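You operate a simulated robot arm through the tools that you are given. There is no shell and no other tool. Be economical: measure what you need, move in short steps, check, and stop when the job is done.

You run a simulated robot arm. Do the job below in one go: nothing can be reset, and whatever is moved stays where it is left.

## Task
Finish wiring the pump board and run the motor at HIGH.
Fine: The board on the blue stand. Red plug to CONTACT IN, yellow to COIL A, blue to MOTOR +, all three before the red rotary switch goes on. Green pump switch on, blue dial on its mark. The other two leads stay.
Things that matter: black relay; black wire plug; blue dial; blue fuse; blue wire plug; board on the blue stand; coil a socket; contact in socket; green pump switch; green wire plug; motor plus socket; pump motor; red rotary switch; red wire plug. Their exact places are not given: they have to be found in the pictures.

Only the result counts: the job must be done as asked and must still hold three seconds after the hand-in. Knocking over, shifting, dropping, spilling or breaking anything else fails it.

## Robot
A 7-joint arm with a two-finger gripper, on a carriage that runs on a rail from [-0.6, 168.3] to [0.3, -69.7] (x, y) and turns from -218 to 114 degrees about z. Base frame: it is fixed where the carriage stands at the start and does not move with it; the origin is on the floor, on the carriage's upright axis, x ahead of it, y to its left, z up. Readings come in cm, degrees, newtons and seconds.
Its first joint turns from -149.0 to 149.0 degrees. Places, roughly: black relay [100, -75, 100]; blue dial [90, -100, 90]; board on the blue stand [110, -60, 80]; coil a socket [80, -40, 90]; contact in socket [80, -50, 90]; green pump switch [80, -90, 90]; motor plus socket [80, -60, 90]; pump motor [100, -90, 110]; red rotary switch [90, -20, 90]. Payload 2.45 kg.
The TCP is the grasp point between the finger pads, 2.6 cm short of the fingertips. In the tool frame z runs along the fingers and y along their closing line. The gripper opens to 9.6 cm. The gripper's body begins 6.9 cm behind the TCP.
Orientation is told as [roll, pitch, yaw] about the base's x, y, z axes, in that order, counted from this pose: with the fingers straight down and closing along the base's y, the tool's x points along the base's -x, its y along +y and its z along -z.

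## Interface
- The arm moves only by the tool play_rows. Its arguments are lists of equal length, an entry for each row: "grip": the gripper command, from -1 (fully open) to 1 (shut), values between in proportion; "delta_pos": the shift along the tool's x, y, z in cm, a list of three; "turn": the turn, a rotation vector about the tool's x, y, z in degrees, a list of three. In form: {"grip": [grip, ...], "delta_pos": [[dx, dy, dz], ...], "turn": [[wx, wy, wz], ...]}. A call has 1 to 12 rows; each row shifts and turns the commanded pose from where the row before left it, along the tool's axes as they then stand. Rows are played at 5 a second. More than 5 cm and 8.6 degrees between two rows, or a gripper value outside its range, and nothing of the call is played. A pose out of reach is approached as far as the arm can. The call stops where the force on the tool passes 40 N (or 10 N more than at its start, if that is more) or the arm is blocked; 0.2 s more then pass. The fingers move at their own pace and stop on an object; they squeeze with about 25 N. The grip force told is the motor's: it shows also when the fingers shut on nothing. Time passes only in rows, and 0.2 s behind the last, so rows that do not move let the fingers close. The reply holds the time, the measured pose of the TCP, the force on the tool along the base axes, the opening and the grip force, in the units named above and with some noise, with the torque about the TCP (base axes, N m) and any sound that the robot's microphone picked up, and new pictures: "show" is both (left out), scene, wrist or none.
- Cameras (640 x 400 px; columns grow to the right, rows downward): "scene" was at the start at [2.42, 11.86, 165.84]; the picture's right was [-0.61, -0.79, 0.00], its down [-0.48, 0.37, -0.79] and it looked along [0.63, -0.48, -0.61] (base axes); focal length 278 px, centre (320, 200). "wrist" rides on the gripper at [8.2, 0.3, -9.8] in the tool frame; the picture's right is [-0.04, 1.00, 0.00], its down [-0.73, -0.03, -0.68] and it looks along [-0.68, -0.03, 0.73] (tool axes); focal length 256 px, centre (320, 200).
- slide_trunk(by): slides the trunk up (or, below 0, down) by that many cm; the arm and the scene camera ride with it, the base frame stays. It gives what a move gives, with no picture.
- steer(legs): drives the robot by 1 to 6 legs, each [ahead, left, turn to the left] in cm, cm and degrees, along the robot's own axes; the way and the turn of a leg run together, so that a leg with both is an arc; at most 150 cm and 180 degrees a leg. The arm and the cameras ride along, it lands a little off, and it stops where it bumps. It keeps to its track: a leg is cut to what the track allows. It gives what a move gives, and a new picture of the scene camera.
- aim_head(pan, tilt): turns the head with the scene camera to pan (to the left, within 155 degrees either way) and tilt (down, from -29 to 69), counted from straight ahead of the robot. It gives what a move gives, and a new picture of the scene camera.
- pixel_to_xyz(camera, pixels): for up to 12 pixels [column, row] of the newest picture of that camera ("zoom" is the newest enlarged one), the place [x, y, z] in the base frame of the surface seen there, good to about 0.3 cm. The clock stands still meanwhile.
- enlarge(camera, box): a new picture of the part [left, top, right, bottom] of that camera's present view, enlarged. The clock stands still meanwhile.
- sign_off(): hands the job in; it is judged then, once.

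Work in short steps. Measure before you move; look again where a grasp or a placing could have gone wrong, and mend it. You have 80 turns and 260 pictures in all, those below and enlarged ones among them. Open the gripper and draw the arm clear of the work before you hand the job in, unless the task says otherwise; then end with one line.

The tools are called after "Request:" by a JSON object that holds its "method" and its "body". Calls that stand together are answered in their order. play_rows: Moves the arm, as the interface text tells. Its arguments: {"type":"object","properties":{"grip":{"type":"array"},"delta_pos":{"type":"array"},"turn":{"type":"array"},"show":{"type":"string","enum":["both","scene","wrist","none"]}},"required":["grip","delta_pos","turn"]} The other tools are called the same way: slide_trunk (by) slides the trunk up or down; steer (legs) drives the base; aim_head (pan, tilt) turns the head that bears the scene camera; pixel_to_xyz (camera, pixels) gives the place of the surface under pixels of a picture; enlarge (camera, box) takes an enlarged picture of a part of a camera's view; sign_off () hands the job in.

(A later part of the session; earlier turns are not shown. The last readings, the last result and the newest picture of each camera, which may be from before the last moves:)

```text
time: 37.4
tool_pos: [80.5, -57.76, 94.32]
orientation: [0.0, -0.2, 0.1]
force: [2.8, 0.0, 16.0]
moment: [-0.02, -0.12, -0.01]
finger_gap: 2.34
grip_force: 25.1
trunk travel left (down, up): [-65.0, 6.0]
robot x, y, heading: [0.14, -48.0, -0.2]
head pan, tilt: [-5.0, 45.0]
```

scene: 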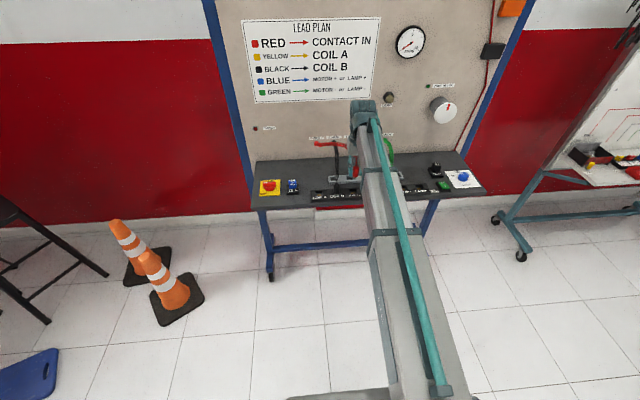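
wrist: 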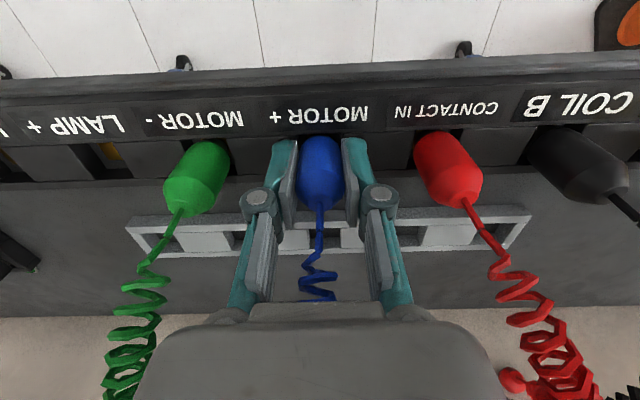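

Seated with 16 N. I release and rise, then check the height.

Request:
{"method": "play_rows", "body": {"grip": [1, -0.04, -0.04, -0.04, -0.04, -0.04, -0.04, -0.04], "delta_pos": [[0, 0, 0.1], [0, 0, -0.3], [0, 0, 0], [0, 0, 0], [0, 0, -3], [0, 0, -4], [0, 0, -4], [0, 0, 0]], "turn": [[0, 0, 0], [0, 0, 0], [0, 0, 0], [0, 0, 0], [0, 0, 0], [0, 0, 0], [0, 0, 0], [0, 0, 0]], "show": "wrist"}}

Request:
{"method": "pixel_to_xyz", "body": {"camera": "wrist", "pixels": [[321, 104], [320, 108], [320, 85]]}}

Request:
{"method": "enlarge", "body": {"camera": "wrist", "box": [0, 50, 160, 150]}}

```text
time: 39.2
tool_pos: [80.62, -57.86, 105.34]
orientation: [0.1, 0.0, 0.0]
force: [-0.7, -1.5, -0.7]
moment: [-0.04, -0.03, 0.01]
finger_gap: 4.99
grip_force: 0.1
trunk travel left (down, up): [-65.0, 6.0]
robot x, y, heading: [-0.03, -47.94, 0.1]
head pan, tilt: [-5.0, 45.0]
```

wrist: 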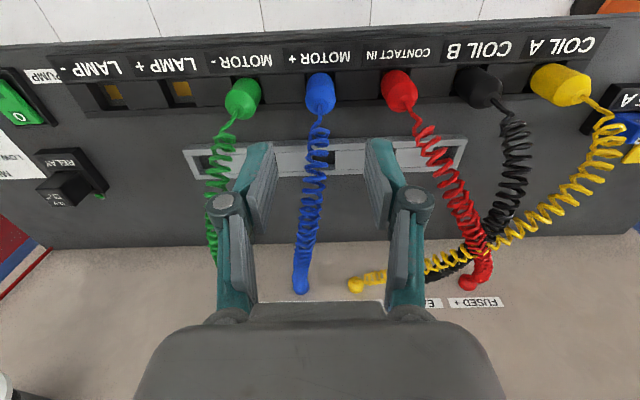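

```text
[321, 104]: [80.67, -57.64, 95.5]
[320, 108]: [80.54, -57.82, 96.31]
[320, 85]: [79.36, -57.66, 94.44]
```

```text
4.00 times, centred on (80, 100) of wrist
```

zoom: 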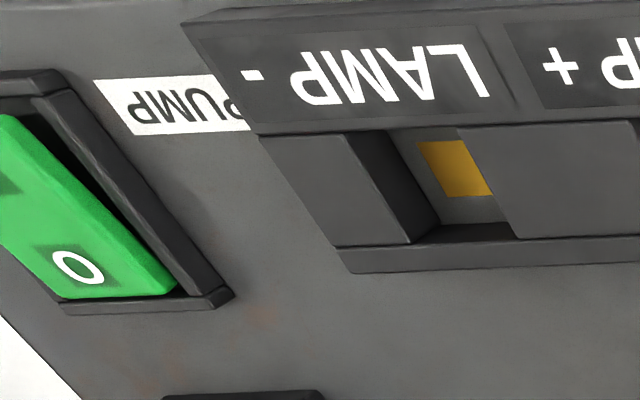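

All three plugs seated. Next I move to view the pump switch and dial from above.

Request:
{"method": "play_rows", "body": {"grip": [-0.04, -0.04, -0.04, -0.04, -0.04, -0.04, -0.04, -0.04], "delta_pos": [[1, -3, -3], [1, -4.5, -1], [1, -4.5, 0], [1, -4.5, 0], [1, -4.5, 0], [0, -4.5, 0], [0, -4.5, 0], [0, 0, 0]], "turn": [[0, 0, 0], [0, 0, 0], [0, 0, 0], [0, 0, 0], [0, 0, 0], [0, 0, 0], [0, 0, 0], [0, 0, 0]], "show": "wrist"}}

Request:
{"method": "enlarge", "body": {"camera": "wrist", "box": [160, 20, 352, 140]}}

```text
time: 41.0
tool_pos: [75.56, -87.53, 109.43]
orientation: [0.0, 0.0, -0.1]
force: [0.6, -0.1, 0.1]
moment: [0.01, -0.01, -0.01]
finger_gap: 4.97
grip_force: 0.0
trunk travel left (down, up): [-65.0, 6.0]
robot x, y, heading: [0.44, -48.03, -0.2]
head pan, tilt: [-5.0, 45.0]
```

wrist: 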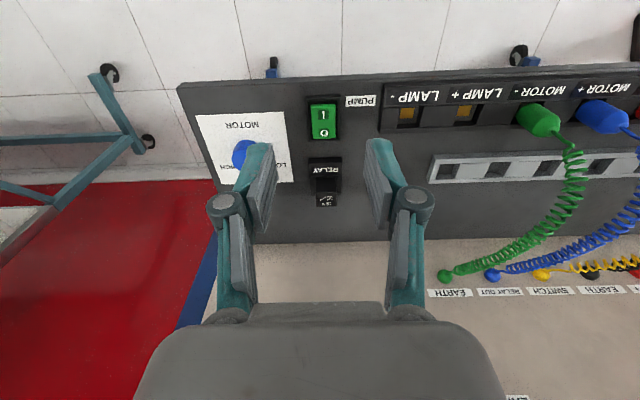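

```text
3.33 times, centred on (256, 80) of wrist
```

zoom: 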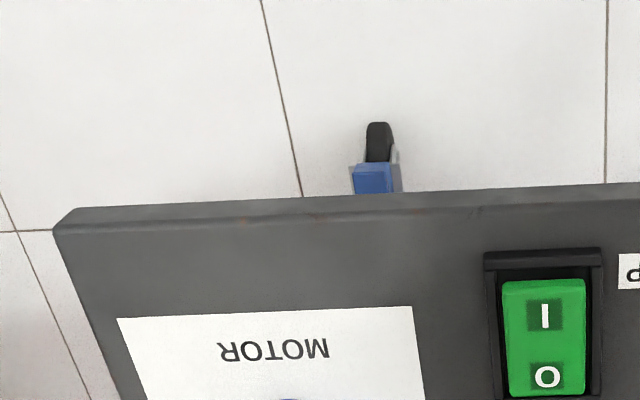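

I measure both ends of the rocker and the frame.

Request:
{"method": "enlarge", "body": {"camera": "wrist", "box": [280, 80, 376, 140]}}

Request:
{"method": "pixel_to_xyz", "body": {"camera": "zoom", "pixels": [[290, 180], [290, 215], [290, 255], [290, 300], [290, 350], [290, 385], [215, 270], [365, 270], [290, 120], [180, 270], [400, 270], [290, 400]]}}

```text
6.67 times, centred on (328, 110) of wrist
```

zoom: 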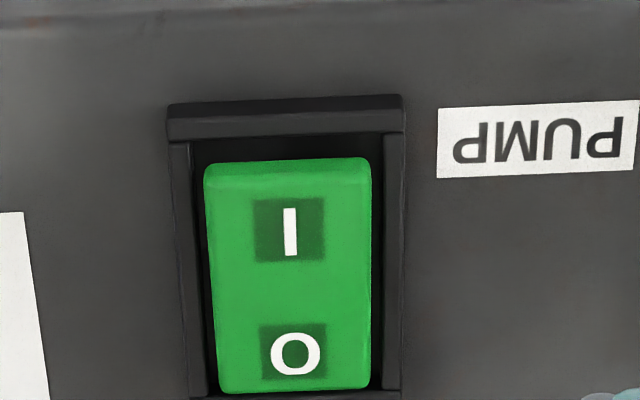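

```text
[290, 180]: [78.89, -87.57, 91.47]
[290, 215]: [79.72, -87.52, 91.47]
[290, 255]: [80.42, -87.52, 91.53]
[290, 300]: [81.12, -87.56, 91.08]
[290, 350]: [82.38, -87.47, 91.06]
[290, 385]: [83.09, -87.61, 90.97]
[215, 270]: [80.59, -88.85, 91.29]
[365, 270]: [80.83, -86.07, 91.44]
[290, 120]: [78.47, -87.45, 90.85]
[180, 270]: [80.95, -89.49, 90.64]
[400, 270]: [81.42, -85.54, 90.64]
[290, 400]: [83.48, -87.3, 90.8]
```

The I end (front) is up at 91.5. I close the fingers and go above (79.3,-87.5), stopping short.

Request:
{"method": "play_rows", "body": {"grip": [1, 1, 1, 1, 1, 1], "delta_pos": [[-3.75, 0, 0], [0, 0, 4], [0, 0, 4], [0, 0, 3.5], [0, 0, 2], [0, 0, 0]], "turn": [[0, 0, 0], [0, 0, 0], [0, 0, 0], [0, 0, 0], [0, 0, 0], [0, 0, 0]], "show": "wrist"}}

```text
time: 42.4
tool_pos: [79.36, -87.78, 95.81]
orientation: [0.0, 0.0, 0.1]
force: [0.2, 0.3, -0.8]
moment: [-0.02, 0.01, 0.0]
finger_gap: 0.02
grip_force: 24.8
trunk travel left (down, up): [-65.0, 6.0]
robot x, y, heading: [0.05, -47.78, -0.0]
head pan, tilt: [-5.0, 45.0]
```

wrist: 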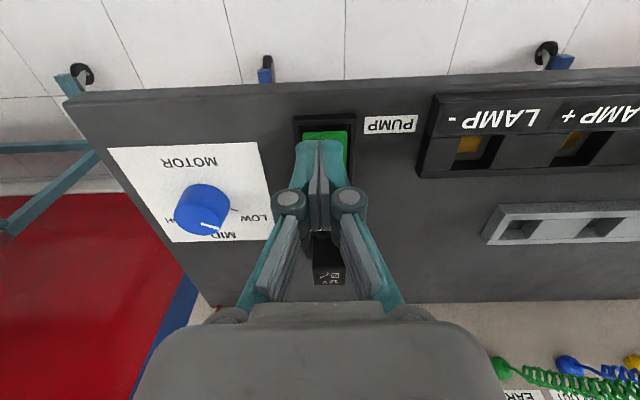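

Fingertips are over the I end. I press down gently, in small rows, then come back up.

Request:
{"method": "play_rows", "body": {"grip": [1, 1, 1, 1, 1, 1], "delta_pos": [[0.2, 0.15, 0.7], [0, 0, 0.6], [0, 0, 0.4], [0, 0, 0.4], [0, 0, 0.3], [0, 0, 0]], "turn": [[0, 0, 0], [0, 0, 0], [0, 0, 0], [0, 0, 0], [0, 0, 0], [0, 0, 0]], "show": "wrist"}}

```text
time: 43.8
tool_pos: [79.06, -87.65, 93.75]
orientation: [-0.1, -0.2, 0.0]
force: [3.3, -3.0, 21.5]
moment: [-0.06, -0.35, -0.05]
finger_gap: 0.61
grip_force: 28.7
trunk travel left (down, up): [-65.0, 6.0]
robot x, y, heading: [0.55, -47.7, -0.3]
head pan, tilt: [-5.0, 45.0]
```

wrist: 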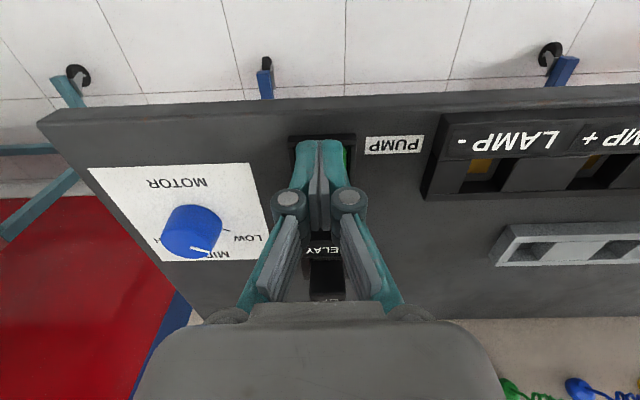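

Contact at 21 N. I rise and look at the rocker.

Request:
{"method": "play_rows", "body": {"grip": [1, 1, 1, 1, 1], "delta_pos": [[0, 0, -2], [0, 0, -4.5], [0, 0, -4.5], [4, 0, -2], [0, 0, 0]], "turn": [[0, 0, 0], [0, 0, 0], [0, 0, 0], [0, 0, 0], [0, 0, 0]], "show": "wrist"}}

Request:
{"method": "enlarge", "body": {"camera": "wrist", "box": [280, 80, 376, 140]}}

Request:
{"method": "pixel_to_xyz", "body": {"camera": "zoom", "pixels": [[290, 140], [290, 160], [290, 180], [290, 215], [290, 255], [290, 300], [290, 340], [290, 370]]}}

```text
time: 45.0
tool_pos: [75.13, -87.67, 106.49]
orientation: [0.0, -0.1, 0.0]
force: [-0.2, -0.5, -0.2]
moment: [0.01, -0.03, 0.03]
finger_gap: 0.0
grip_force: 28.5
trunk travel left (down, up): [-65.0, 6.0]
robot x, y, heading: [-0.13, -47.69, -0.0]
head pan, tilt: [-5.0, 45.0]
```

wrist: 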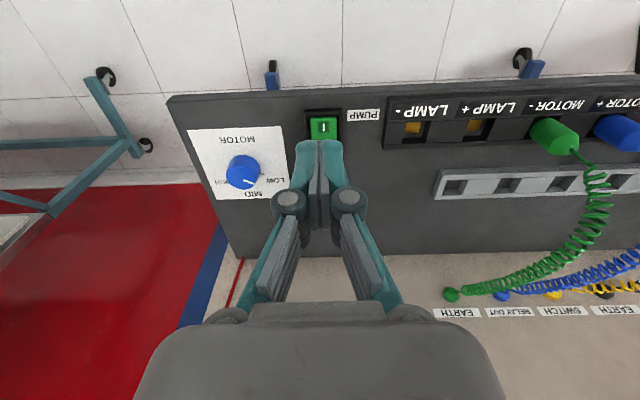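

```text
6.67 times, centred on (328, 110) of wrist
```

zoom: 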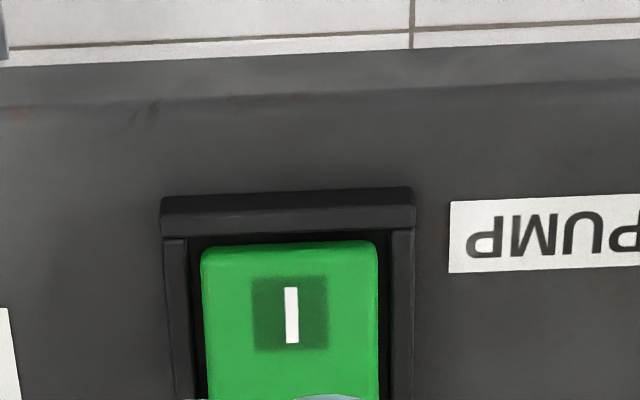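

```text
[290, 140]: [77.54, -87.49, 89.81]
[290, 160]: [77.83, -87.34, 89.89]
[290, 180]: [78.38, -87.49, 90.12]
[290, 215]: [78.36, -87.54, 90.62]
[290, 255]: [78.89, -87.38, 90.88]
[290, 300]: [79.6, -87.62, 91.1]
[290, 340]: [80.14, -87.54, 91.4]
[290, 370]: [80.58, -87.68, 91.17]
```

The I end now sits at 90.9 (was 91.5). I confirm with the scene camera.

Request:
{"method": "enlarge", "body": {"camera": "scene", "box": [430, 165, 494, 205]}}

Request:
{"method": "play_rows", "body": {"grip": [1, 1, 1, 1], "delta_pos": [[2, -4, -2], [2, -4, -2], [2, -4, -1], [0, 0, 0]], "turn": [[0, 0, 0], [0, 0, 0], [0, 0, 0], [0, 0, 0]], "show": "both"}}

Request:
{"method": "enlarge", "body": {"camera": "wrist", "box": [260, 50, 420, 150]}}

```text
10.00 times, centred on (462, 185) of scene
```

zoom: 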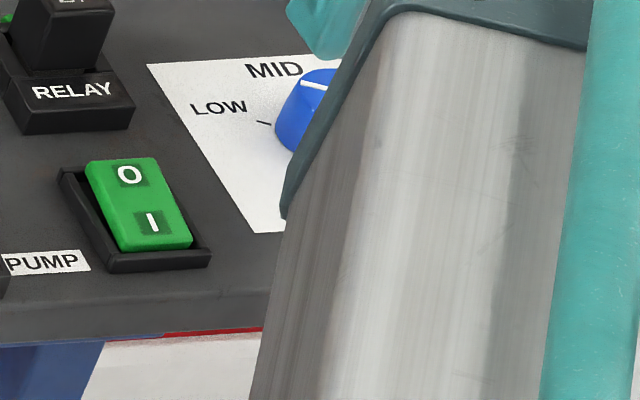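

```text
time: 46.0
tool_pos: [69.0, -99.57, 111.36]
orientation: [0.1, -0.1, 0.1]
force: [-0.5, 0.1, 0.7]
moment: [-0.04, 0.0, -0.01]
finger_gap: 0.0
grip_force: 29.0
trunk travel left (down, up): [-65.0, 6.0]
robot x, y, heading: [0.29, -47.74, -0.1]
head pan, tilt: [-5.0, 45.0]
```

scene: 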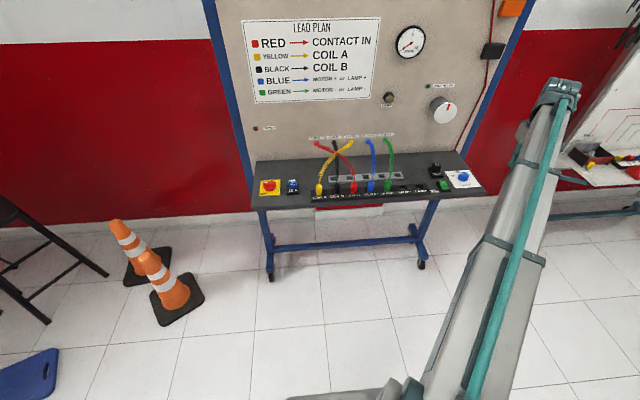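
wrist: 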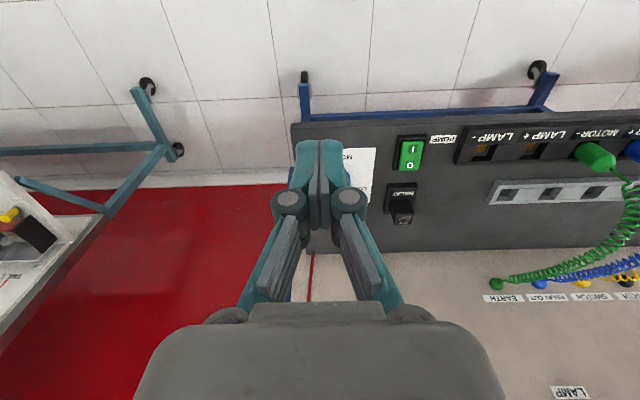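

```text
4.00 times, centred on (340, 100) of wrist
```

zoom: 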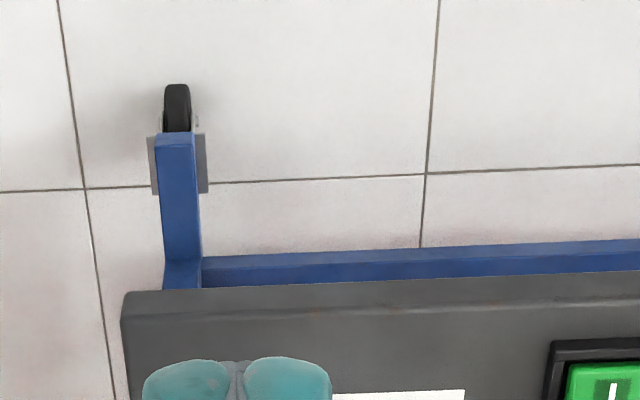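

The rocker now tilts to I. The arm is clear of the dial, so I zoom there with the scene camera.

Request:
{"method": "enlarge", "body": {"camera": "scene", "box": [434, 160, 498, 200]}}

Request:
{"method": "pixel_to_xyz", "body": {"camera": "zoom", "pixels": [[305, 130], [265, 140], [335, 140], [285, 138], [260, 175], [235, 125], [360, 150], [225, 174], [300, 215], [285, 165], [265, 152], [315, 170]]}}

```text
10.00 times, centred on (466, 180) of scene
```

zoom: 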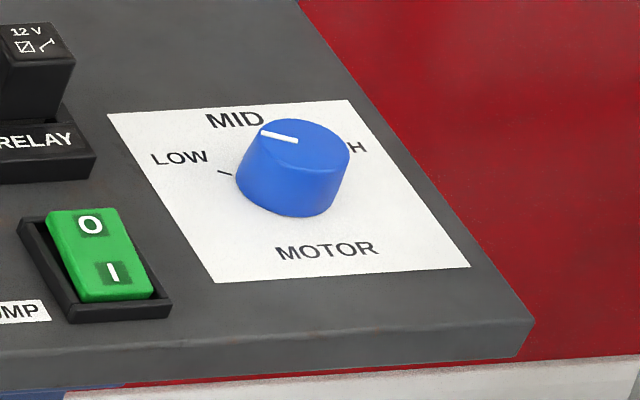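

```text
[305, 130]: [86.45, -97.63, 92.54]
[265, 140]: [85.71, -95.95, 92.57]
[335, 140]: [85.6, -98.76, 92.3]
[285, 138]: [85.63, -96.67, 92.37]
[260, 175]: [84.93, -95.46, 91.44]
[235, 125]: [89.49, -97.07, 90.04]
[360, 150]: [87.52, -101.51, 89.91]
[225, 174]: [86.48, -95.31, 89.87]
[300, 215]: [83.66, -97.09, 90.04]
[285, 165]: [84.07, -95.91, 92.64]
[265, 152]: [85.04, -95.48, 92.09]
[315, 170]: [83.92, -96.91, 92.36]
```

I reposition so the wrist camera sees the dial plate unobstructed.

Request:
{"method": "play_rows", "body": {"grip": [1, 1, 1, 1], "delta_pos": [[-2, 4, 1.5], [-2, 4, 1.5], [-2, 4, 1.5], [0, 0, 0]], "turn": [[0, 0, 0], [0, 0, 0], [0, 0, 0], [0, 0, 0]], "show": "wrist"}}

Request:
{"method": "enlarge", "body": {"camera": "wrist", "box": [176, 115, 304, 195]}}

```text
time: 47.0
tool_pos: [75.11, -87.54, 106.99]
orientation: [0.0, 0.0, 0.1]
force: [0.2, 0.3, -0.5]
moment: [-0.02, -0.01, 0.02]
finger_gap: 0.04
grip_force: 28.9
trunk travel left (down, up): [-65.0, 6.0]
robot x, y, heading: [0.32, -47.69, -0.3]
head pan, tilt: [-5.0, 45.0]
```

wrist: 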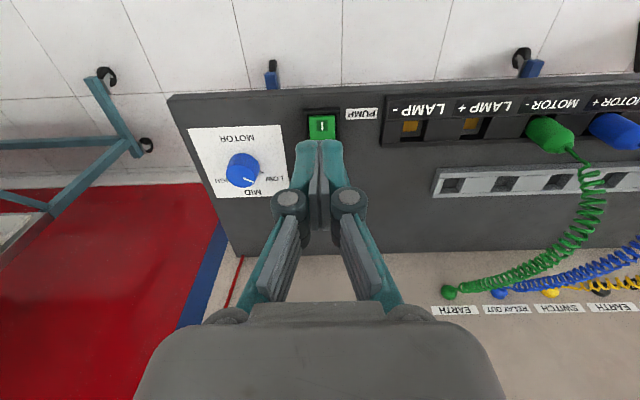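

```text
5.00 times, centred on (240, 155) of wrist
```

zoom: 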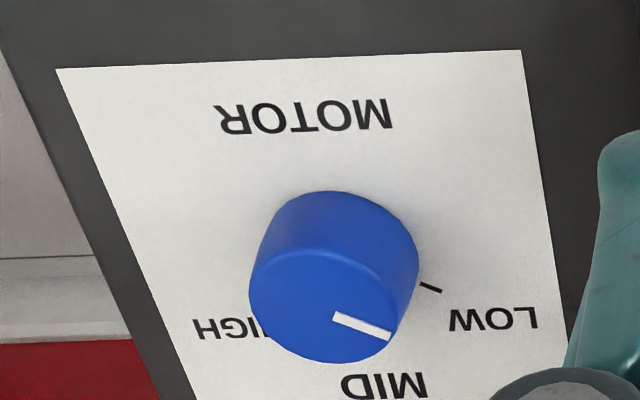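

LOW tick is at (430,288), pointer (335,318)-(390,336). I measure them with the plate's corners and knob rim.

Request:
{"method": "pixel_to_xyz", "body": {"camera": "zoom", "pixels": [[424, 285], [440, 292], [338, 318], [386, 335], [62, 72], [516, 55], [494, 320], [215, 330], [380, 385], [254, 285], [413, 285], [330, 358]]}}

Request:
{"method": "pixel_to_xyz", "body": {"camera": "zoom", "pixels": [[330, 245], [255, 300], [400, 310], [405, 280], [330, 190], [265, 330], [302, 115], [300, 260], [360, 258], [255, 335]]}}

```text
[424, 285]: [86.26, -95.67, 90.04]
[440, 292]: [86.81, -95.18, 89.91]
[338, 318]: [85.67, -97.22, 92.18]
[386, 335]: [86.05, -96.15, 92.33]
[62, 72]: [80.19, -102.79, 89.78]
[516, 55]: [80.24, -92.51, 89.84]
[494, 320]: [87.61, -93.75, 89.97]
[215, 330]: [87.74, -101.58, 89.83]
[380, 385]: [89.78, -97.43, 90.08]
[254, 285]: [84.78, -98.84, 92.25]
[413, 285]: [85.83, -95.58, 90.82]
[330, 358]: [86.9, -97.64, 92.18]
```

```text
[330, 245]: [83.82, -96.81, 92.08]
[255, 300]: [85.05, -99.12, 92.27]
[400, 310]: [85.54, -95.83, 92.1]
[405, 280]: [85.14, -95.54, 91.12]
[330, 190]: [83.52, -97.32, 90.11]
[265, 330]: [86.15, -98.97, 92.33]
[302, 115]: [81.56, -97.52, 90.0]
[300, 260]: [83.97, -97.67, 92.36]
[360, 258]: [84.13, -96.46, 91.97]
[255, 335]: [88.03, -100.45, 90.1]
```

Dial centre ≈ (85.35,-97.45); LOW tick about +58°, HIGH symmetric at about -60°, pointer ≈ +65°. Reach is marginal here, so I drive 20 cm more to the right, which also shows the HIGH side.

Request:
{"method": "steer", "body": {"legs": [[0, -20, 0]]}}

Request:
{"method": "play_rows", "body": {"grip": [1, 1], "delta_pos": [[0, 0, 0], [0, 0, 0]], "turn": [[0, 0, 0], [0, 0, 0]], "show": "wrist"}}

Request:
{"method": "enlarge", "body": {"camera": "wrist", "box": [340, 110, 484, 200]}}

```text
time: 48.6
tool_pos: [75.1, -107.47, 106.98]
orientation: [0.0, 0.1, -0.1]
force: [0.1, 0.1, -0.4]
moment: [0.04, 0.0, 0.01]
finger_gap: 0.02
grip_force: 28.7
trunk travel left (down, up): [-65.0, 6.0]
robot x, y, heading: [0.59, -67.65, 0.1]
head pan, tilt: [-5.0, 45.0]
```

scene: 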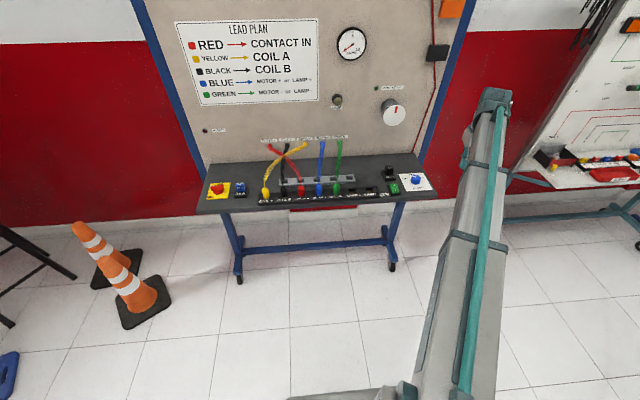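

```text
time: 49.2
tool_pos: [75.17, -107.34, 107.03]
orientation: [-0.1, 0.0, 0.0]
force: [0.7, -0.6, 1.1]
moment: [0.0, -0.02, -0.04]
finger_gap: 0.0
grip_force: 28.2
trunk travel left (down, up): [-65.0, 6.0]
robot x, y, heading: [0.41, -67.46, 0.0]
head pan, tilt: [-5.0, 45.0]
```

wrist: 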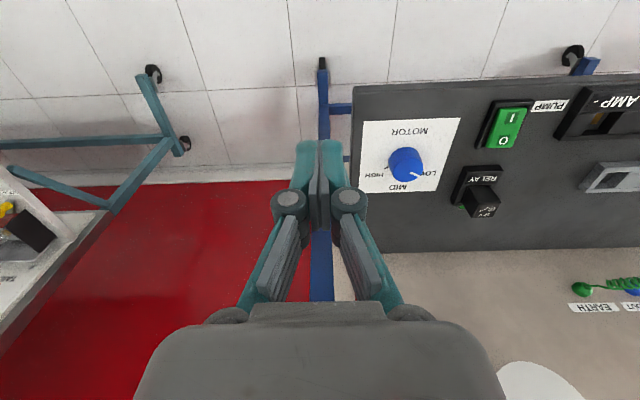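

```text
4.44 times, centred on (412, 155) of wrist
```

zoom: 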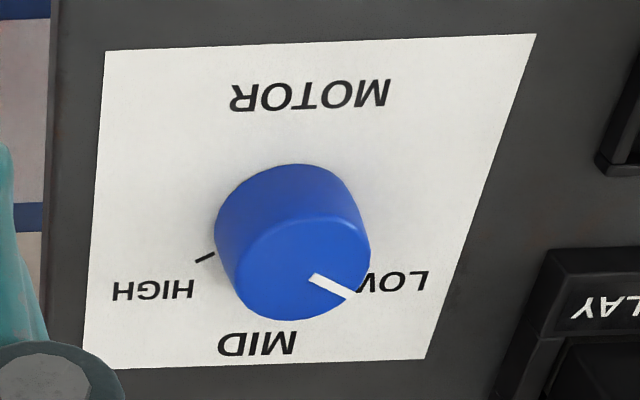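

HIGH tick visible at (205,257), pointer ≈63°. I hover over the dial, fingers 6 cm open, and pre-turn 60° counter-clockwise (seen from above).

Request:
{"method": "play_rows", "body": {"grip": [-0.25, -0.25, -0.25, -0.25, -0.25, -0.25, -0.25, -0.25, -0.25, -0.25, -0.25, -0.25], "delta_pos": [[-3.4, 3.32, 0], [-3.4, 3.32, 0], [-3.4, 3.32, 0], [0, 0, 4], [0, 0, 0], [0, 0, 0], [0, 0, 0], [0, 0, 0], [0, 0, 0], [0, 0, 0], [0, 0, 0], [0, 0, 0]], "turn": [[0, 0, 0], [0, 0, 0], [0, 0, 0], [0, 0, 0], [0, 0, -8.5], [0, 0, -8.5], [0, 0, -8.5], [0, 0, -8.5], [0, 0, -8.5], [0, 0, -8.5], [0, 0, -8.5], [0, 0, 0]], "show": "wrist"}}

Request:
{"method": "enlarge", "body": {"camera": "wrist", "box": [224, 40, 416, 160]}}

```text
time: 51.8
tool_pos: [85.4, -97.45, 103.03]
orientation: [-0.1, 0.0, 59.7]
force: [-0.6, -0.4, -0.2]
moment: [-0.05, 0.02, 0.02]
finger_gap: 6.0
grip_force: 0.0
trunk travel left (down, up): [-65.0, 6.0]
robot x, y, heading: [0.08, -68.01, -0.1]
head pan, tilt: [-5.0, 45.0]
```

wrist: 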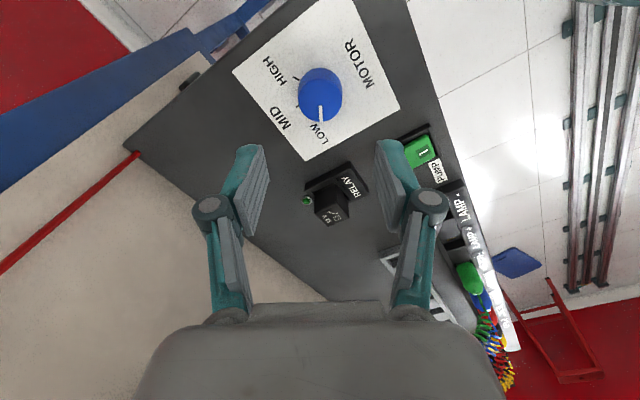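

```text
3.33 times, centred on (320, 100) of wrist
```

zoom: 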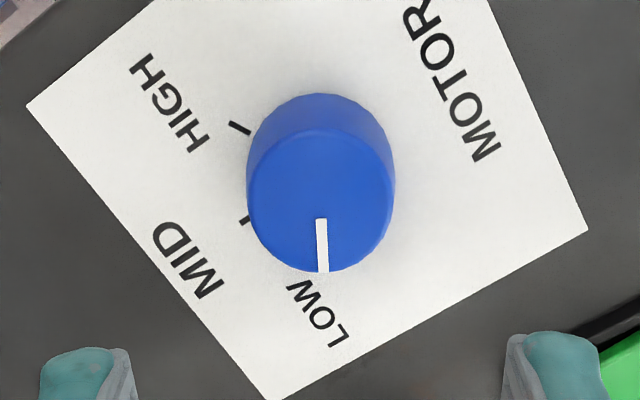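

Clear view: knob centred at (320,95), pointer ≈ 63°. I descend to z 93 and close on the knob.

Request:
{"method": "play_rows", "body": {"grip": [-0.25, -0.25, -0.25, -0.25, 1, 1, 1, 1, 1], "delta_pos": [[0, 0, 4], [0, 0, 3.5], [0, 0, 2.4], [0, 0, 0], [0, 0, 0], [0, 0, 0], [0, 0, 0], [0, 0, 0], [0, 0, 0]], "turn": [[0, 0, 0], [0, 0, 0], [0, 0, 0], [0, 0, 0], [0, 0, 0], [0, 0, 0], [0, 0, 0], [0, 0, 0], [0, 0, 0]], "show": "wrist"}}

```text
time: 53.8
tool_pos: [85.38, -97.44, 93.05]
orientation: [0.0, 0.0, 59.5]
force: [-4.0, 1.4, -1.8]
moment: [0.18, 0.02, 0.01]
finger_gap: 3.7
grip_force: 44.9
trunk travel left (down, up): [-65.0, 6.0]
robot x, y, heading: [0.08, -67.99, 0.1]
head pan, tilt: [-5.0, 45.0]
```

wrist: 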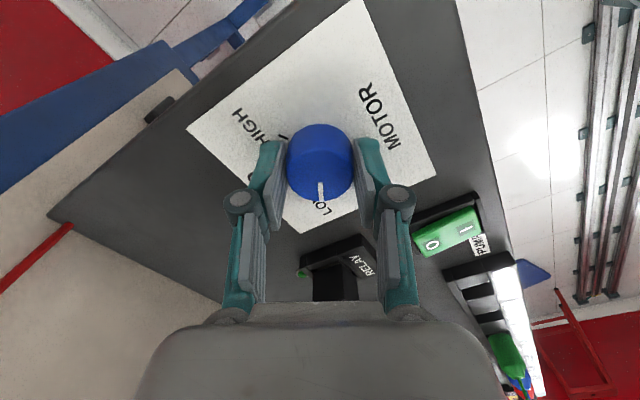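

Gripped (3.7 cm). I turn clockwise 64° and check that the dial follows.

Request:
{"method": "play_rows", "body": {"grip": [1, 1, 1, 1, 1, 1, 1, 1, 1], "delta_pos": [[0, 0, 0], [0, 0, 0], [0, 0, 0], [0, 0, 0], [0, 0, 0], [0, 0, 0], [0, 0, 0], [0, 0, 0], [0, 0, 0]], "turn": [[0, 0, 8], [0, 0, 8], [0, 0, 8], [0, 0, 8], [0, 0, 8], [0, 0, 8], [0, 0, 8], [0, 0, 8], [0, 0, 0]], "show": "wrist"}}

```text
time: 55.8
tool_pos: [85.3, -97.41, 92.97]
orientation: [0.0, 0.0, -4.7]
force: [-3.5, 3.2, -2.5]
moment: [0.09, 0.01, -0.04]
finger_gap: 3.68
grip_force: 45.0
trunk travel left (down, up): [-65.0, 6.0]
robot x, y, heading: [0.2, -67.57, 0.0]
head pan, tilt: [-5.0, 45.0]
```

wrist: 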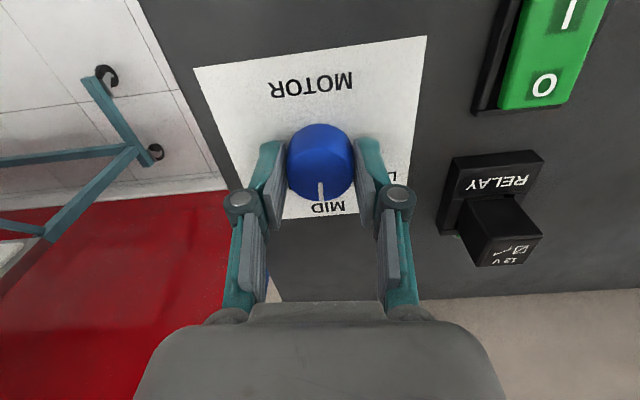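

The dial follows (pointer still at (320,190) in the tool view). I turn another 56°.

Request:
{"method": "play_rows", "body": {"grip": [1, 1, 1, 1, 1, 1, 1, 1], "delta_pos": [[0, 0, 0], [0, 0, 0], [0, 0, 0], [0, 0, 0], [0, 0, 0], [0, 0, 0], [0, 0, 0], [0, 0, 0]], "turn": [[0, 0, 8], [0, 0, 8], [0, 0, 8], [0, 0, 8], [0, 0, 8], [0, 0, 8], [0, 0, 8], [0, 0, 0]], "show": "wrist"}}

Request:
{"method": "play_rows", "body": {"grip": [-0.25, -0.25, -0.25, -0.25, -0.25, -0.25], "delta_pos": [[0, 0, 0], [0, 0, 0], [0, 0, -4], [0, 0, -3], [0, 0, -3], [0, 0, 0]], "turn": [[0, 0, 0], [0, 0, 0], [0, 0, 0], [0, 0, 0], [0, 0, 0], [0, 0, 0]], "show": "wrist"}}

Request:
{"method": "enlarge", "body": {"camera": "wrist", "box": [224, 40, 416, 160]}}

```text
time: 57.6
tool_pos: [85.33, -97.36, 93.03]
orientation: [0.0, 0.1, -60.6]
force: [-4.5, 5.3, -2.5]
moment: [0.04, -0.15, 0.34]
finger_gap: 3.67
grip_force: 44.8
trunk travel left (down, up): [-65.0, 6.0]
robot x, y, heading: [0.11, -67.46, 0.1]
head pan, tilt: [-5.0, 45.0]
```

wrist: 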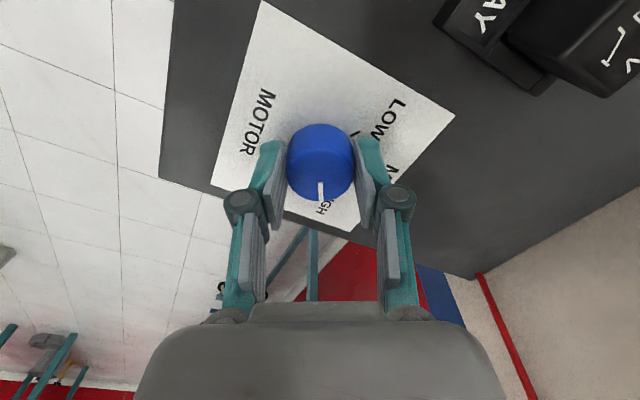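

```text
time: 59.0
tool_pos: [85.24, -97.37, 103.26]
orientation: [-0.1, -0.1, -60.5]
force: [-0.1, 0.1, -0.4]
moment: [0.01, 0.0, -0.01]
finger_gap: 5.98
grip_force: 0.1
trunk travel left (down, up): [-65.0, 6.0]
robot x, y, heading: [0.27, -67.71, 0.3]
head pan, tilt: [-5.0, 45.0]
```

wrist: 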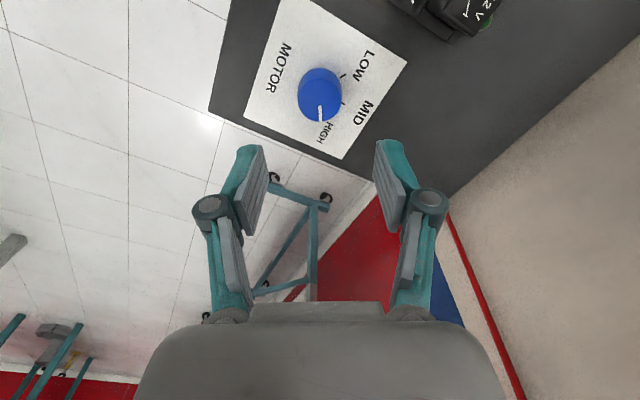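

```text
3.33 times, centred on (320, 100) of wrist
```

zoom: 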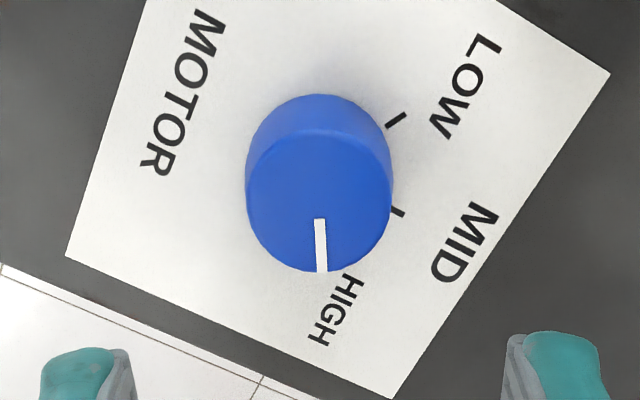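

The pointer now lies along the tool axis, about -60°, the HIGH direction. I rise, turn back to yaw 0 and retract a bit, then inspect the HIGH tick.

Request:
{"method": "play_rows", "body": {"grip": [1, 1, 1, 1, 1, 1, 1, 1, 1, 1, 1, 1], "delta_pos": [[0, 0, -4], [0, 0, 0], [0, 0, 0], [0, 0, 0], [0, 0, 0], [0, 0, 0], [0, 0, 0], [0, 0, 0], [4.5, -2.5, 0], [3.5, -4, 0], [3.5, -4, 0], [0, 0, 0]], "turn": [[0, 0, 0], [0, 0, -8.6], [0, 0, -8.6], [0, 0, -8.6], [0, 0, -8.6], [0, 0, -8.6], [0, 0, -8.6], [0, 0, -8.6], [0, 0, 0], [0, 0, 0], [0, 0, 0], [0, 0, 0]], "show": "wrist"}}

Request:
{"method": "enlarge", "body": {"camera": "wrist", "box": [340, 110, 484, 200]}}

Request:
{"method": "enlarge", "body": {"camera": "scene", "box": [380, 160, 444, 200]}}

```text
refused: row 9 steps farther than a row can; nothing moved
```

```text
4.44 times, centred on (412, 155) of wrist
```

zoom: 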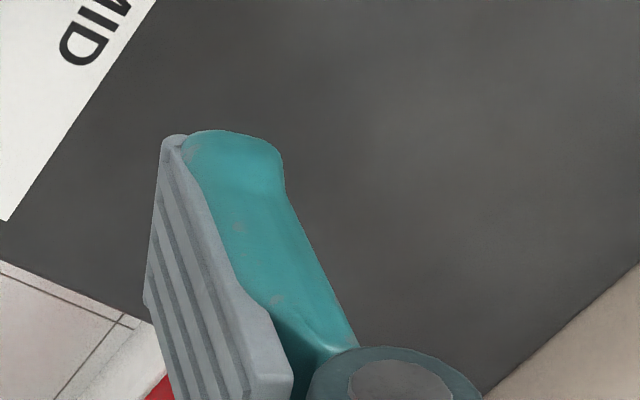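

```text
10.00 times, centred on (412, 180) of scene
```

zoom: 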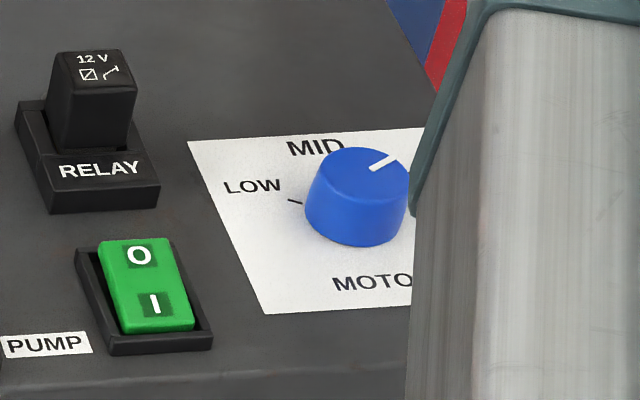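

Row too long; I repeat with shorter steps.

Request:
{"method": "play_rows", "body": {"grip": [1, 1, 1, 1, 1, 1, 1, 1, 1, 1, 1, 1], "delta_pos": [[0, 0, -4], [0, 0, 0], [0, 0, 0], [0, 0, 0], [0, 0, 0], [0, 0, 0], [0, 0, 0], [0, 0, 0], [3.5, -3, 0], [3.5, -3, 0], [3.2, -3.5, 0], [0, 0, 0]], "turn": [[0, 0, 0], [0, 0, -8.5], [0, 0, -8.5], [0, 0, -8.5], [0, 0, -8.5], [0, 0, -8.5], [0, 0, -8.5], [0, 0, -8.5], [0, 0, 0], [0, 0, 0], [0, 0, 0], [0, 0, 0]], "show": "wrist"}}

Request:
{"method": "enlarge", "body": {"camera": "wrist", "box": [340, 110, 484, 200]}}

Request:
{"method": "enlarge", "body": {"camera": "scene", "box": [380, 160, 444, 200]}}

```text
time: 61.6
tool_pos: [74.87, -106.83, 106.88]
orientation: [0.0, 0.0, -1.0]
force: [0.6, -0.2, 0.1]
moment: [0.02, -0.01, -0.01]
finger_gap: 0.0
grip_force: 25.1
trunk travel left (down, up): [-65.0, 6.0]
robot x, y, heading: [0.22, -67.91, 0.3]
head pan, tilt: [-5.0, 45.0]
```

wrist: 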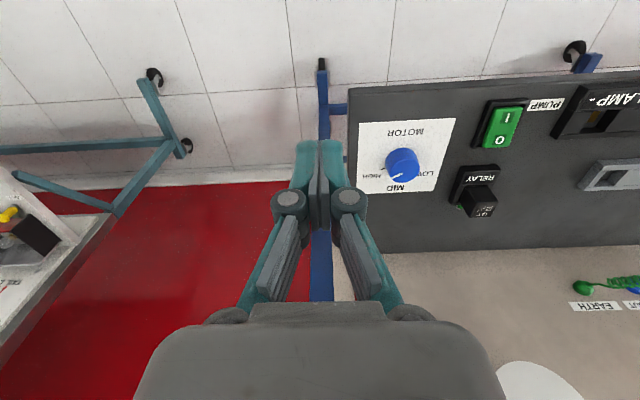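

```text
4.44 times, centred on (412, 155) of wrist
```

zoom: 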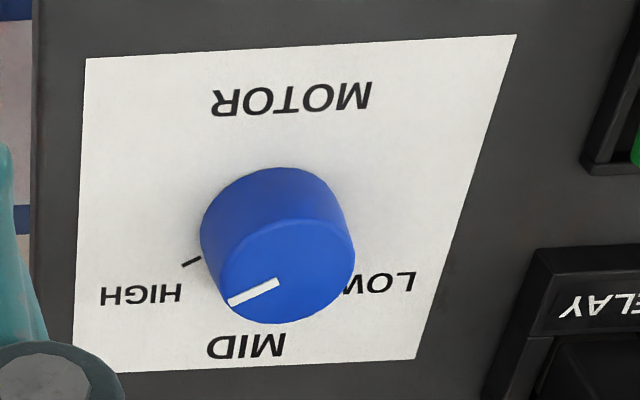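

```text
10.00 times, centred on (412, 180) of scene
```

zoom: 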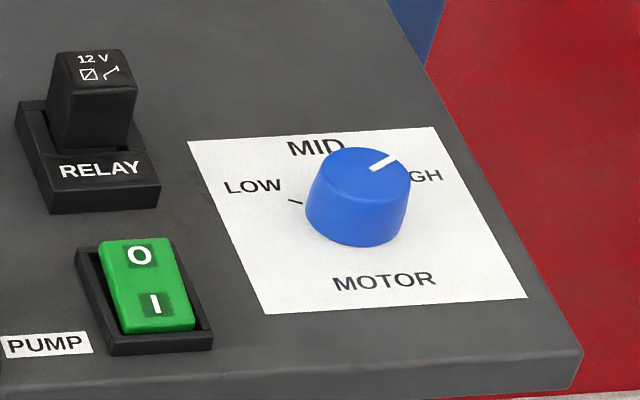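

I zoom tighter to compare the pointer and the HIGH tick directions.

Request:
{"method": "enlarge", "body": {"camera": "wrist", "box": [372, 140, 436, 180]}}

Request:
{"method": "pixel_to_xyz", "body": {"camera": "zoom", "pixels": [[95, 283], [110, 277], [125, 270], [215, 372], [300, 330], [180, 265]]}}

```text
10.00 times, centred on (404, 160) of wrist
```

zoom: 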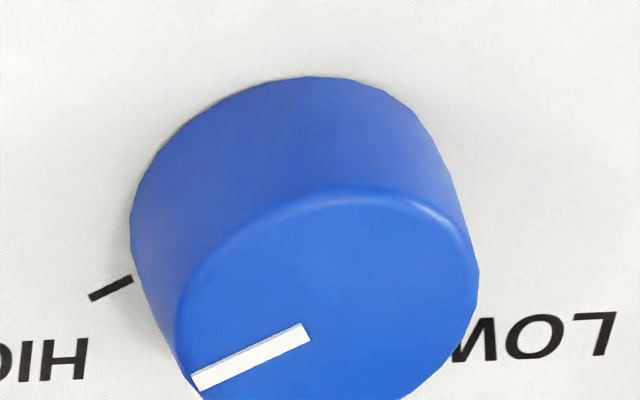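

```text
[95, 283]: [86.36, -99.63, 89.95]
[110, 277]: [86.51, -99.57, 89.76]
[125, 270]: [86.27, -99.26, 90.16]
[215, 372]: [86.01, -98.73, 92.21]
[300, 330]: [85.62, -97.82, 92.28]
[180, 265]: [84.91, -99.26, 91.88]
```

Slopes match (0.45 tick, 0.44 pointer): the dial is on HIGH. Now I drive left 42 cm for the rotary switch.

Request:
{"method": "steer", "body": {"legs": [[0, 42, 0]]}}

Request:
{"method": "play_rows", "body": {"grip": [-0.2, -0.2, -0.2, -0.2, -0.2, -0.2, -0.2, -0.2, -0.2, -0.2], "delta_pos": [[0, 4.5, 0], [0, 4.5, 0], [0, 4.5, 0], [0, 4.5, 0], [0, 4.5, 0], [0, 4.5, 0], [0, 4.5, 0], [0, 4.5, 0], [0, 4.5, 0], [0, 0, 0]], "turn": [[0, 0, -0.5], [0, 0, 0], [0, 0, 0], [0, 0, 0], [0, 0, 0], [0, 0, 0], [0, 0, 0], [0, 0, 0], [0, 0, 0], [0, 0, 0]], "show": "wrist"}}

```text
time: 64.2
tool_pos: [74.84, -64.6, 107.0]
orientation: [0.0, 0.0, -0.9]
force: [-0.7, -0.7, 1.2]
moment: [0.03, 0.0, -0.01]
finger_gap: 0.0
grip_force: 24.7
trunk travel left (down, up): [-65.0, 6.0]
robot x, y, heading: [0.16, -25.6, 0.1]
head pan, tilt: [-5.0, 45.0]
```

scene: 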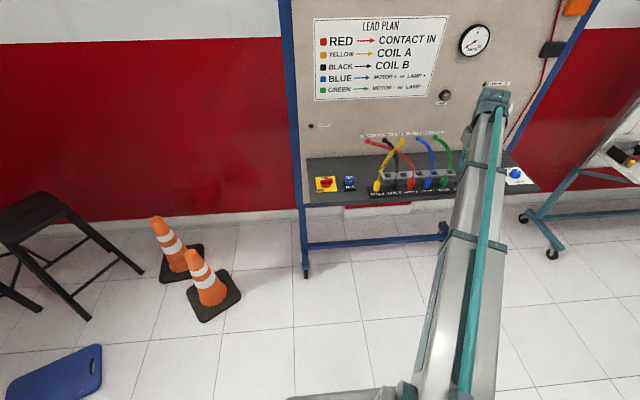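

```text
time: 66.4
tool_pos: [75.09, -23.98, 107.15]
orientation: [0.0, 0.0, -0.5]
force: [0.2, -1.4, -0.7]
moment: [0.02, 0.02, 0.03]
finger_gap: 5.77
grip_force: 0.0
trunk travel left (down, up): [-65.0, 6.0]
robot x, y, heading: [0.26, -25.24, 0.2]
head pan, tilt: [-5.0, 45.0]
```

wrist: 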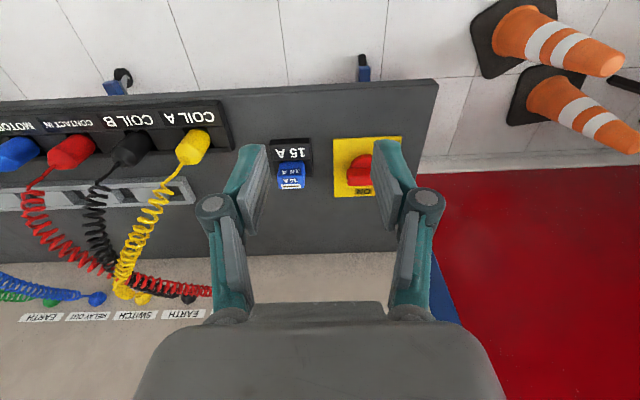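

A finger hides the switch; I use the scene zoom and measure the handle there.

Request:
{"method": "enlarge", "body": {"camera": "scene", "box": [302, 165, 366, 205]}}

Request:
{"method": "pixel_to_xyz", "body": {"camera": "zoom", "pixels": [[180, 140], [200, 140], [220, 140], [245, 140], [290, 140], [320, 140], [240, 125], [240, 160], [240, 185], [240, 210], [150, 200], [330, 200]]}}

```text
10.00 times, centred on (334, 185) of scene
```

zoom: 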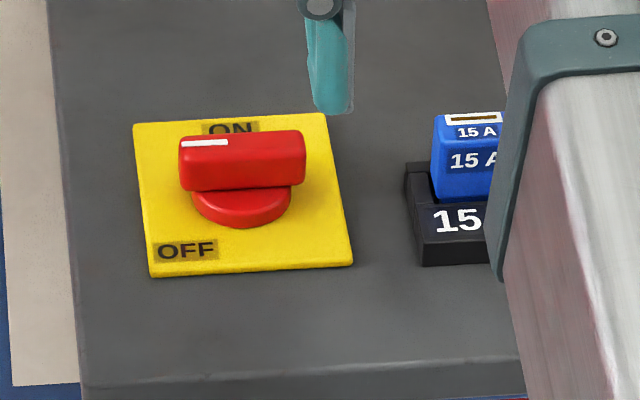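

```text
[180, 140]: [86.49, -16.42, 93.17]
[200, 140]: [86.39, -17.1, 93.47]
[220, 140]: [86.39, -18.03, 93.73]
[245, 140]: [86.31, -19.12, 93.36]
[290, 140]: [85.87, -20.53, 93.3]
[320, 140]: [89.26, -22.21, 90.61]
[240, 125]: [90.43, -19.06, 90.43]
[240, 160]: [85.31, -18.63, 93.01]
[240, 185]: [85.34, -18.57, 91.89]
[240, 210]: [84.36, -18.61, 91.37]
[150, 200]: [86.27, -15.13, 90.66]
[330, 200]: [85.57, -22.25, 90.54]
```

Handle bar lies along y, centre (86.0,-18.75), top z 93.4, pointer toward +y; ON lies toward +x, so 90° clockwise. I move above and pre-turn counter-clockwise 90°.

Request:
{"method": "play_rows", "body": {"grip": [-0.2, -0.2, -0.2, -0.2, -0.2, -0.2, -0.2, -0.2, -0.2, -0.2, -0.2, -0.2], "delta_pos": [[-3.65, 1.74, 0.3], [-3.65, 1.74, 0.3], [-3.65, 1.74, 0.3], [0, 0, 0], [0, 0, 0], [0, 0, 0], [0, 0, 0], [0, 0, 0], [0, 0, 0], [0, 0, 0], [0, 0, 0], [0, 0, 0]], "turn": [[0, 0, 0], [0, 0, 0], [0, 0, 0], [0, 0, -8.5], [0, 0, -8.5], [0, 0, -8.5], [0, 0, -8.5], [0, 0, -8.5], [0, 0, -8.5], [0, 0, -8.5], [0, 0, -8.5], [0, 0, -8.5]], "show": "none"}}

Request:
{"method": "play_rows", "body": {"grip": [-0.2, -0.2, -0.2], "delta_pos": [[0, 0, 0], [0, 0, 0], [0, 0, 0]], "turn": [[0, 0, -7], [0, 0, -7], [0, 0, 0]], "show": "wrist"}}

Request:
{"method": "enlarge", "body": {"camera": "wrist", "box": [224, 40, 416, 160]}}

```text
time: 69.0
tool_pos: [86.15, -19.04, 106.01]
orientation: [-0.1, 0.0, 76.2]
force: [1.2, -0.5, 0.6]
moment: [-0.02, 0.02, 0.01]
finger_gap: 5.77
grip_force: 0.1
trunk travel left (down, up): [-65.0, 6.0]
robot x, y, heading: [0.22, -25.71, 0.0]
head pan, tilt: [-5.0, 45.0]
```

```text
time: 69.8
tool_pos: [86.21, -19.1, 106.1]
orientation: [0.0, -0.2, 90.1]
force: [0.7, -0.7, 0.7]
moment: [-0.01, 0.01, 0.01]
finger_gap: 5.75
grip_force: 0.0
trunk travel left (down, up): [-65.0, 6.0]
robot x, y, heading: [-0.13, -25.31, 0.0]
head pan, tilt: [-5.0, 45.0]
```

wrist: 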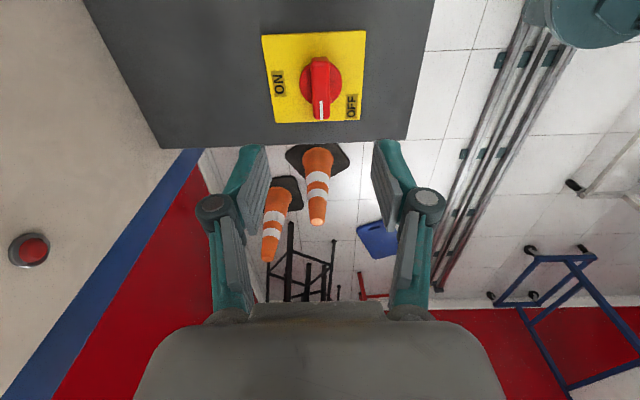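

```text
3.33 times, centred on (320, 100) of wrist
```

zoom: 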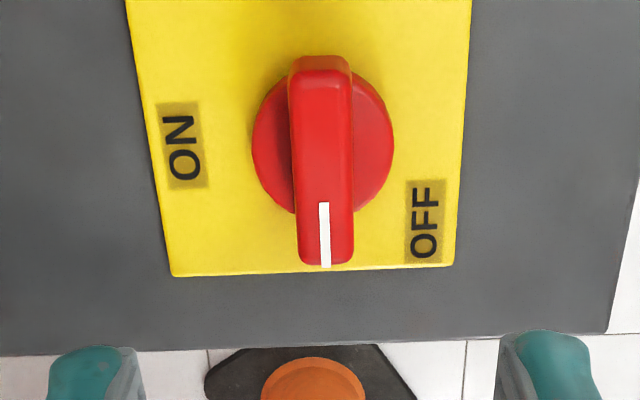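

Bar is centred at (322,90). I shift 0.3 toward +y, descend to z 94.4, and close.

Request:
{"method": "play_rows", "body": {"grip": [-0.2, -0.2, -0.2, -0.2, -0.2, 1, 1, 1, 1, 1], "delta_pos": [[-0.3, 0.1, 3.5], [0, 0, 3.5], [0, 0, 2.7], [0, 0, 2], [0, 0, 0], [0, 0, 0], [0, 0, 0], [0, 0, 0], [0, 0, 0], [0, 0, 0]], "turn": [[0, 0, 0], [0, 0, 0], [0, 0, 0], [0, 0, 0], [0, 0, 0], [0, 0, 0], [0, 0, 0], [0, 0, 0], [0, 0, 0], [0, 0, 0]], "show": "wrist"}}

```text
time: 72.0
tool_pos: [86.11, -18.78, 94.27]
orientation: [0.0, 0.0, 90.1]
force: [-0.3, 0.0, -3.0]
moment: [-0.01, -0.06, -0.01]
finger_gap: 1.59
grip_force: 42.2
trunk travel left (down, up): [-65.0, 6.0]
robot x, y, heading: [-0.14, -25.65, 0.3]
head pan, tilt: [-5.0, 45.0]
```

wrist: 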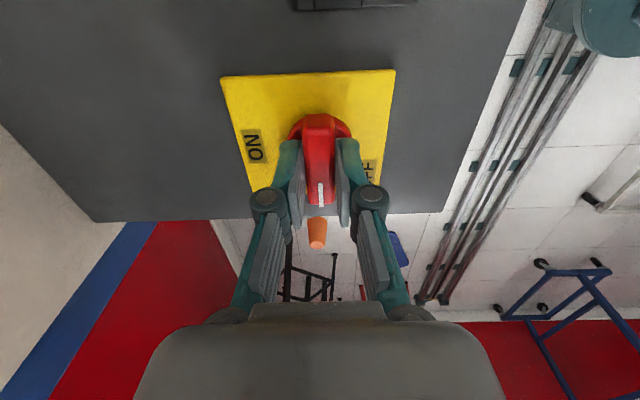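

The bar is gripped (1.59 cm). All three plugs are in, so I turn clockwise 90° to ON.

Request:
{"method": "play_rows", "body": {"grip": [1, 1, 1, 1, 1, 1, 1, 1, 1, 1, 1, 1], "delta_pos": [[0, 0, 0], [0, 0, 0], [0, 0, 0], [0, 0, 0], [0, 0, 0], [0, 0, 0], [0, 0, 0], [0, 0, 0], [0, 0, 0], [0, 0, 0], [0, 0, 0], [0, 0, 0]], "turn": [[0, 0, 8.2], [0, 0, 8.2], [0, 0, 8.2], [0, 0, 8.2], [0, 0, 8.2], [0, 0, 8.2], [0, 0, 8.2], [0, 0, 8.2], [0, 0, 8.2], [0, 0, 8.2], [0, 0, 8.1], [0, 0, 0]], "show": "wrist"}}

```text
time: 74.6
tool_pos: [86.3, -18.89, 94.38]
orientation: [0.0, -0.1, -0.2]
force: [12.6, -14.8, 3.5]
moment: [-0.28, 0.57, 0.31]
finger_gap: 1.57
grip_force: 42.2
trunk travel left (down, up): [-65.0, 6.0]
robot x, y, heading: [0.31, -25.68, -0.1]
head pan, tilt: [-5.0, 45.0]
```

wrist: 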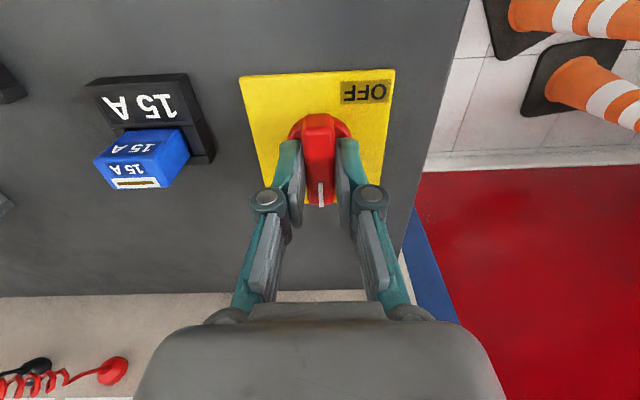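

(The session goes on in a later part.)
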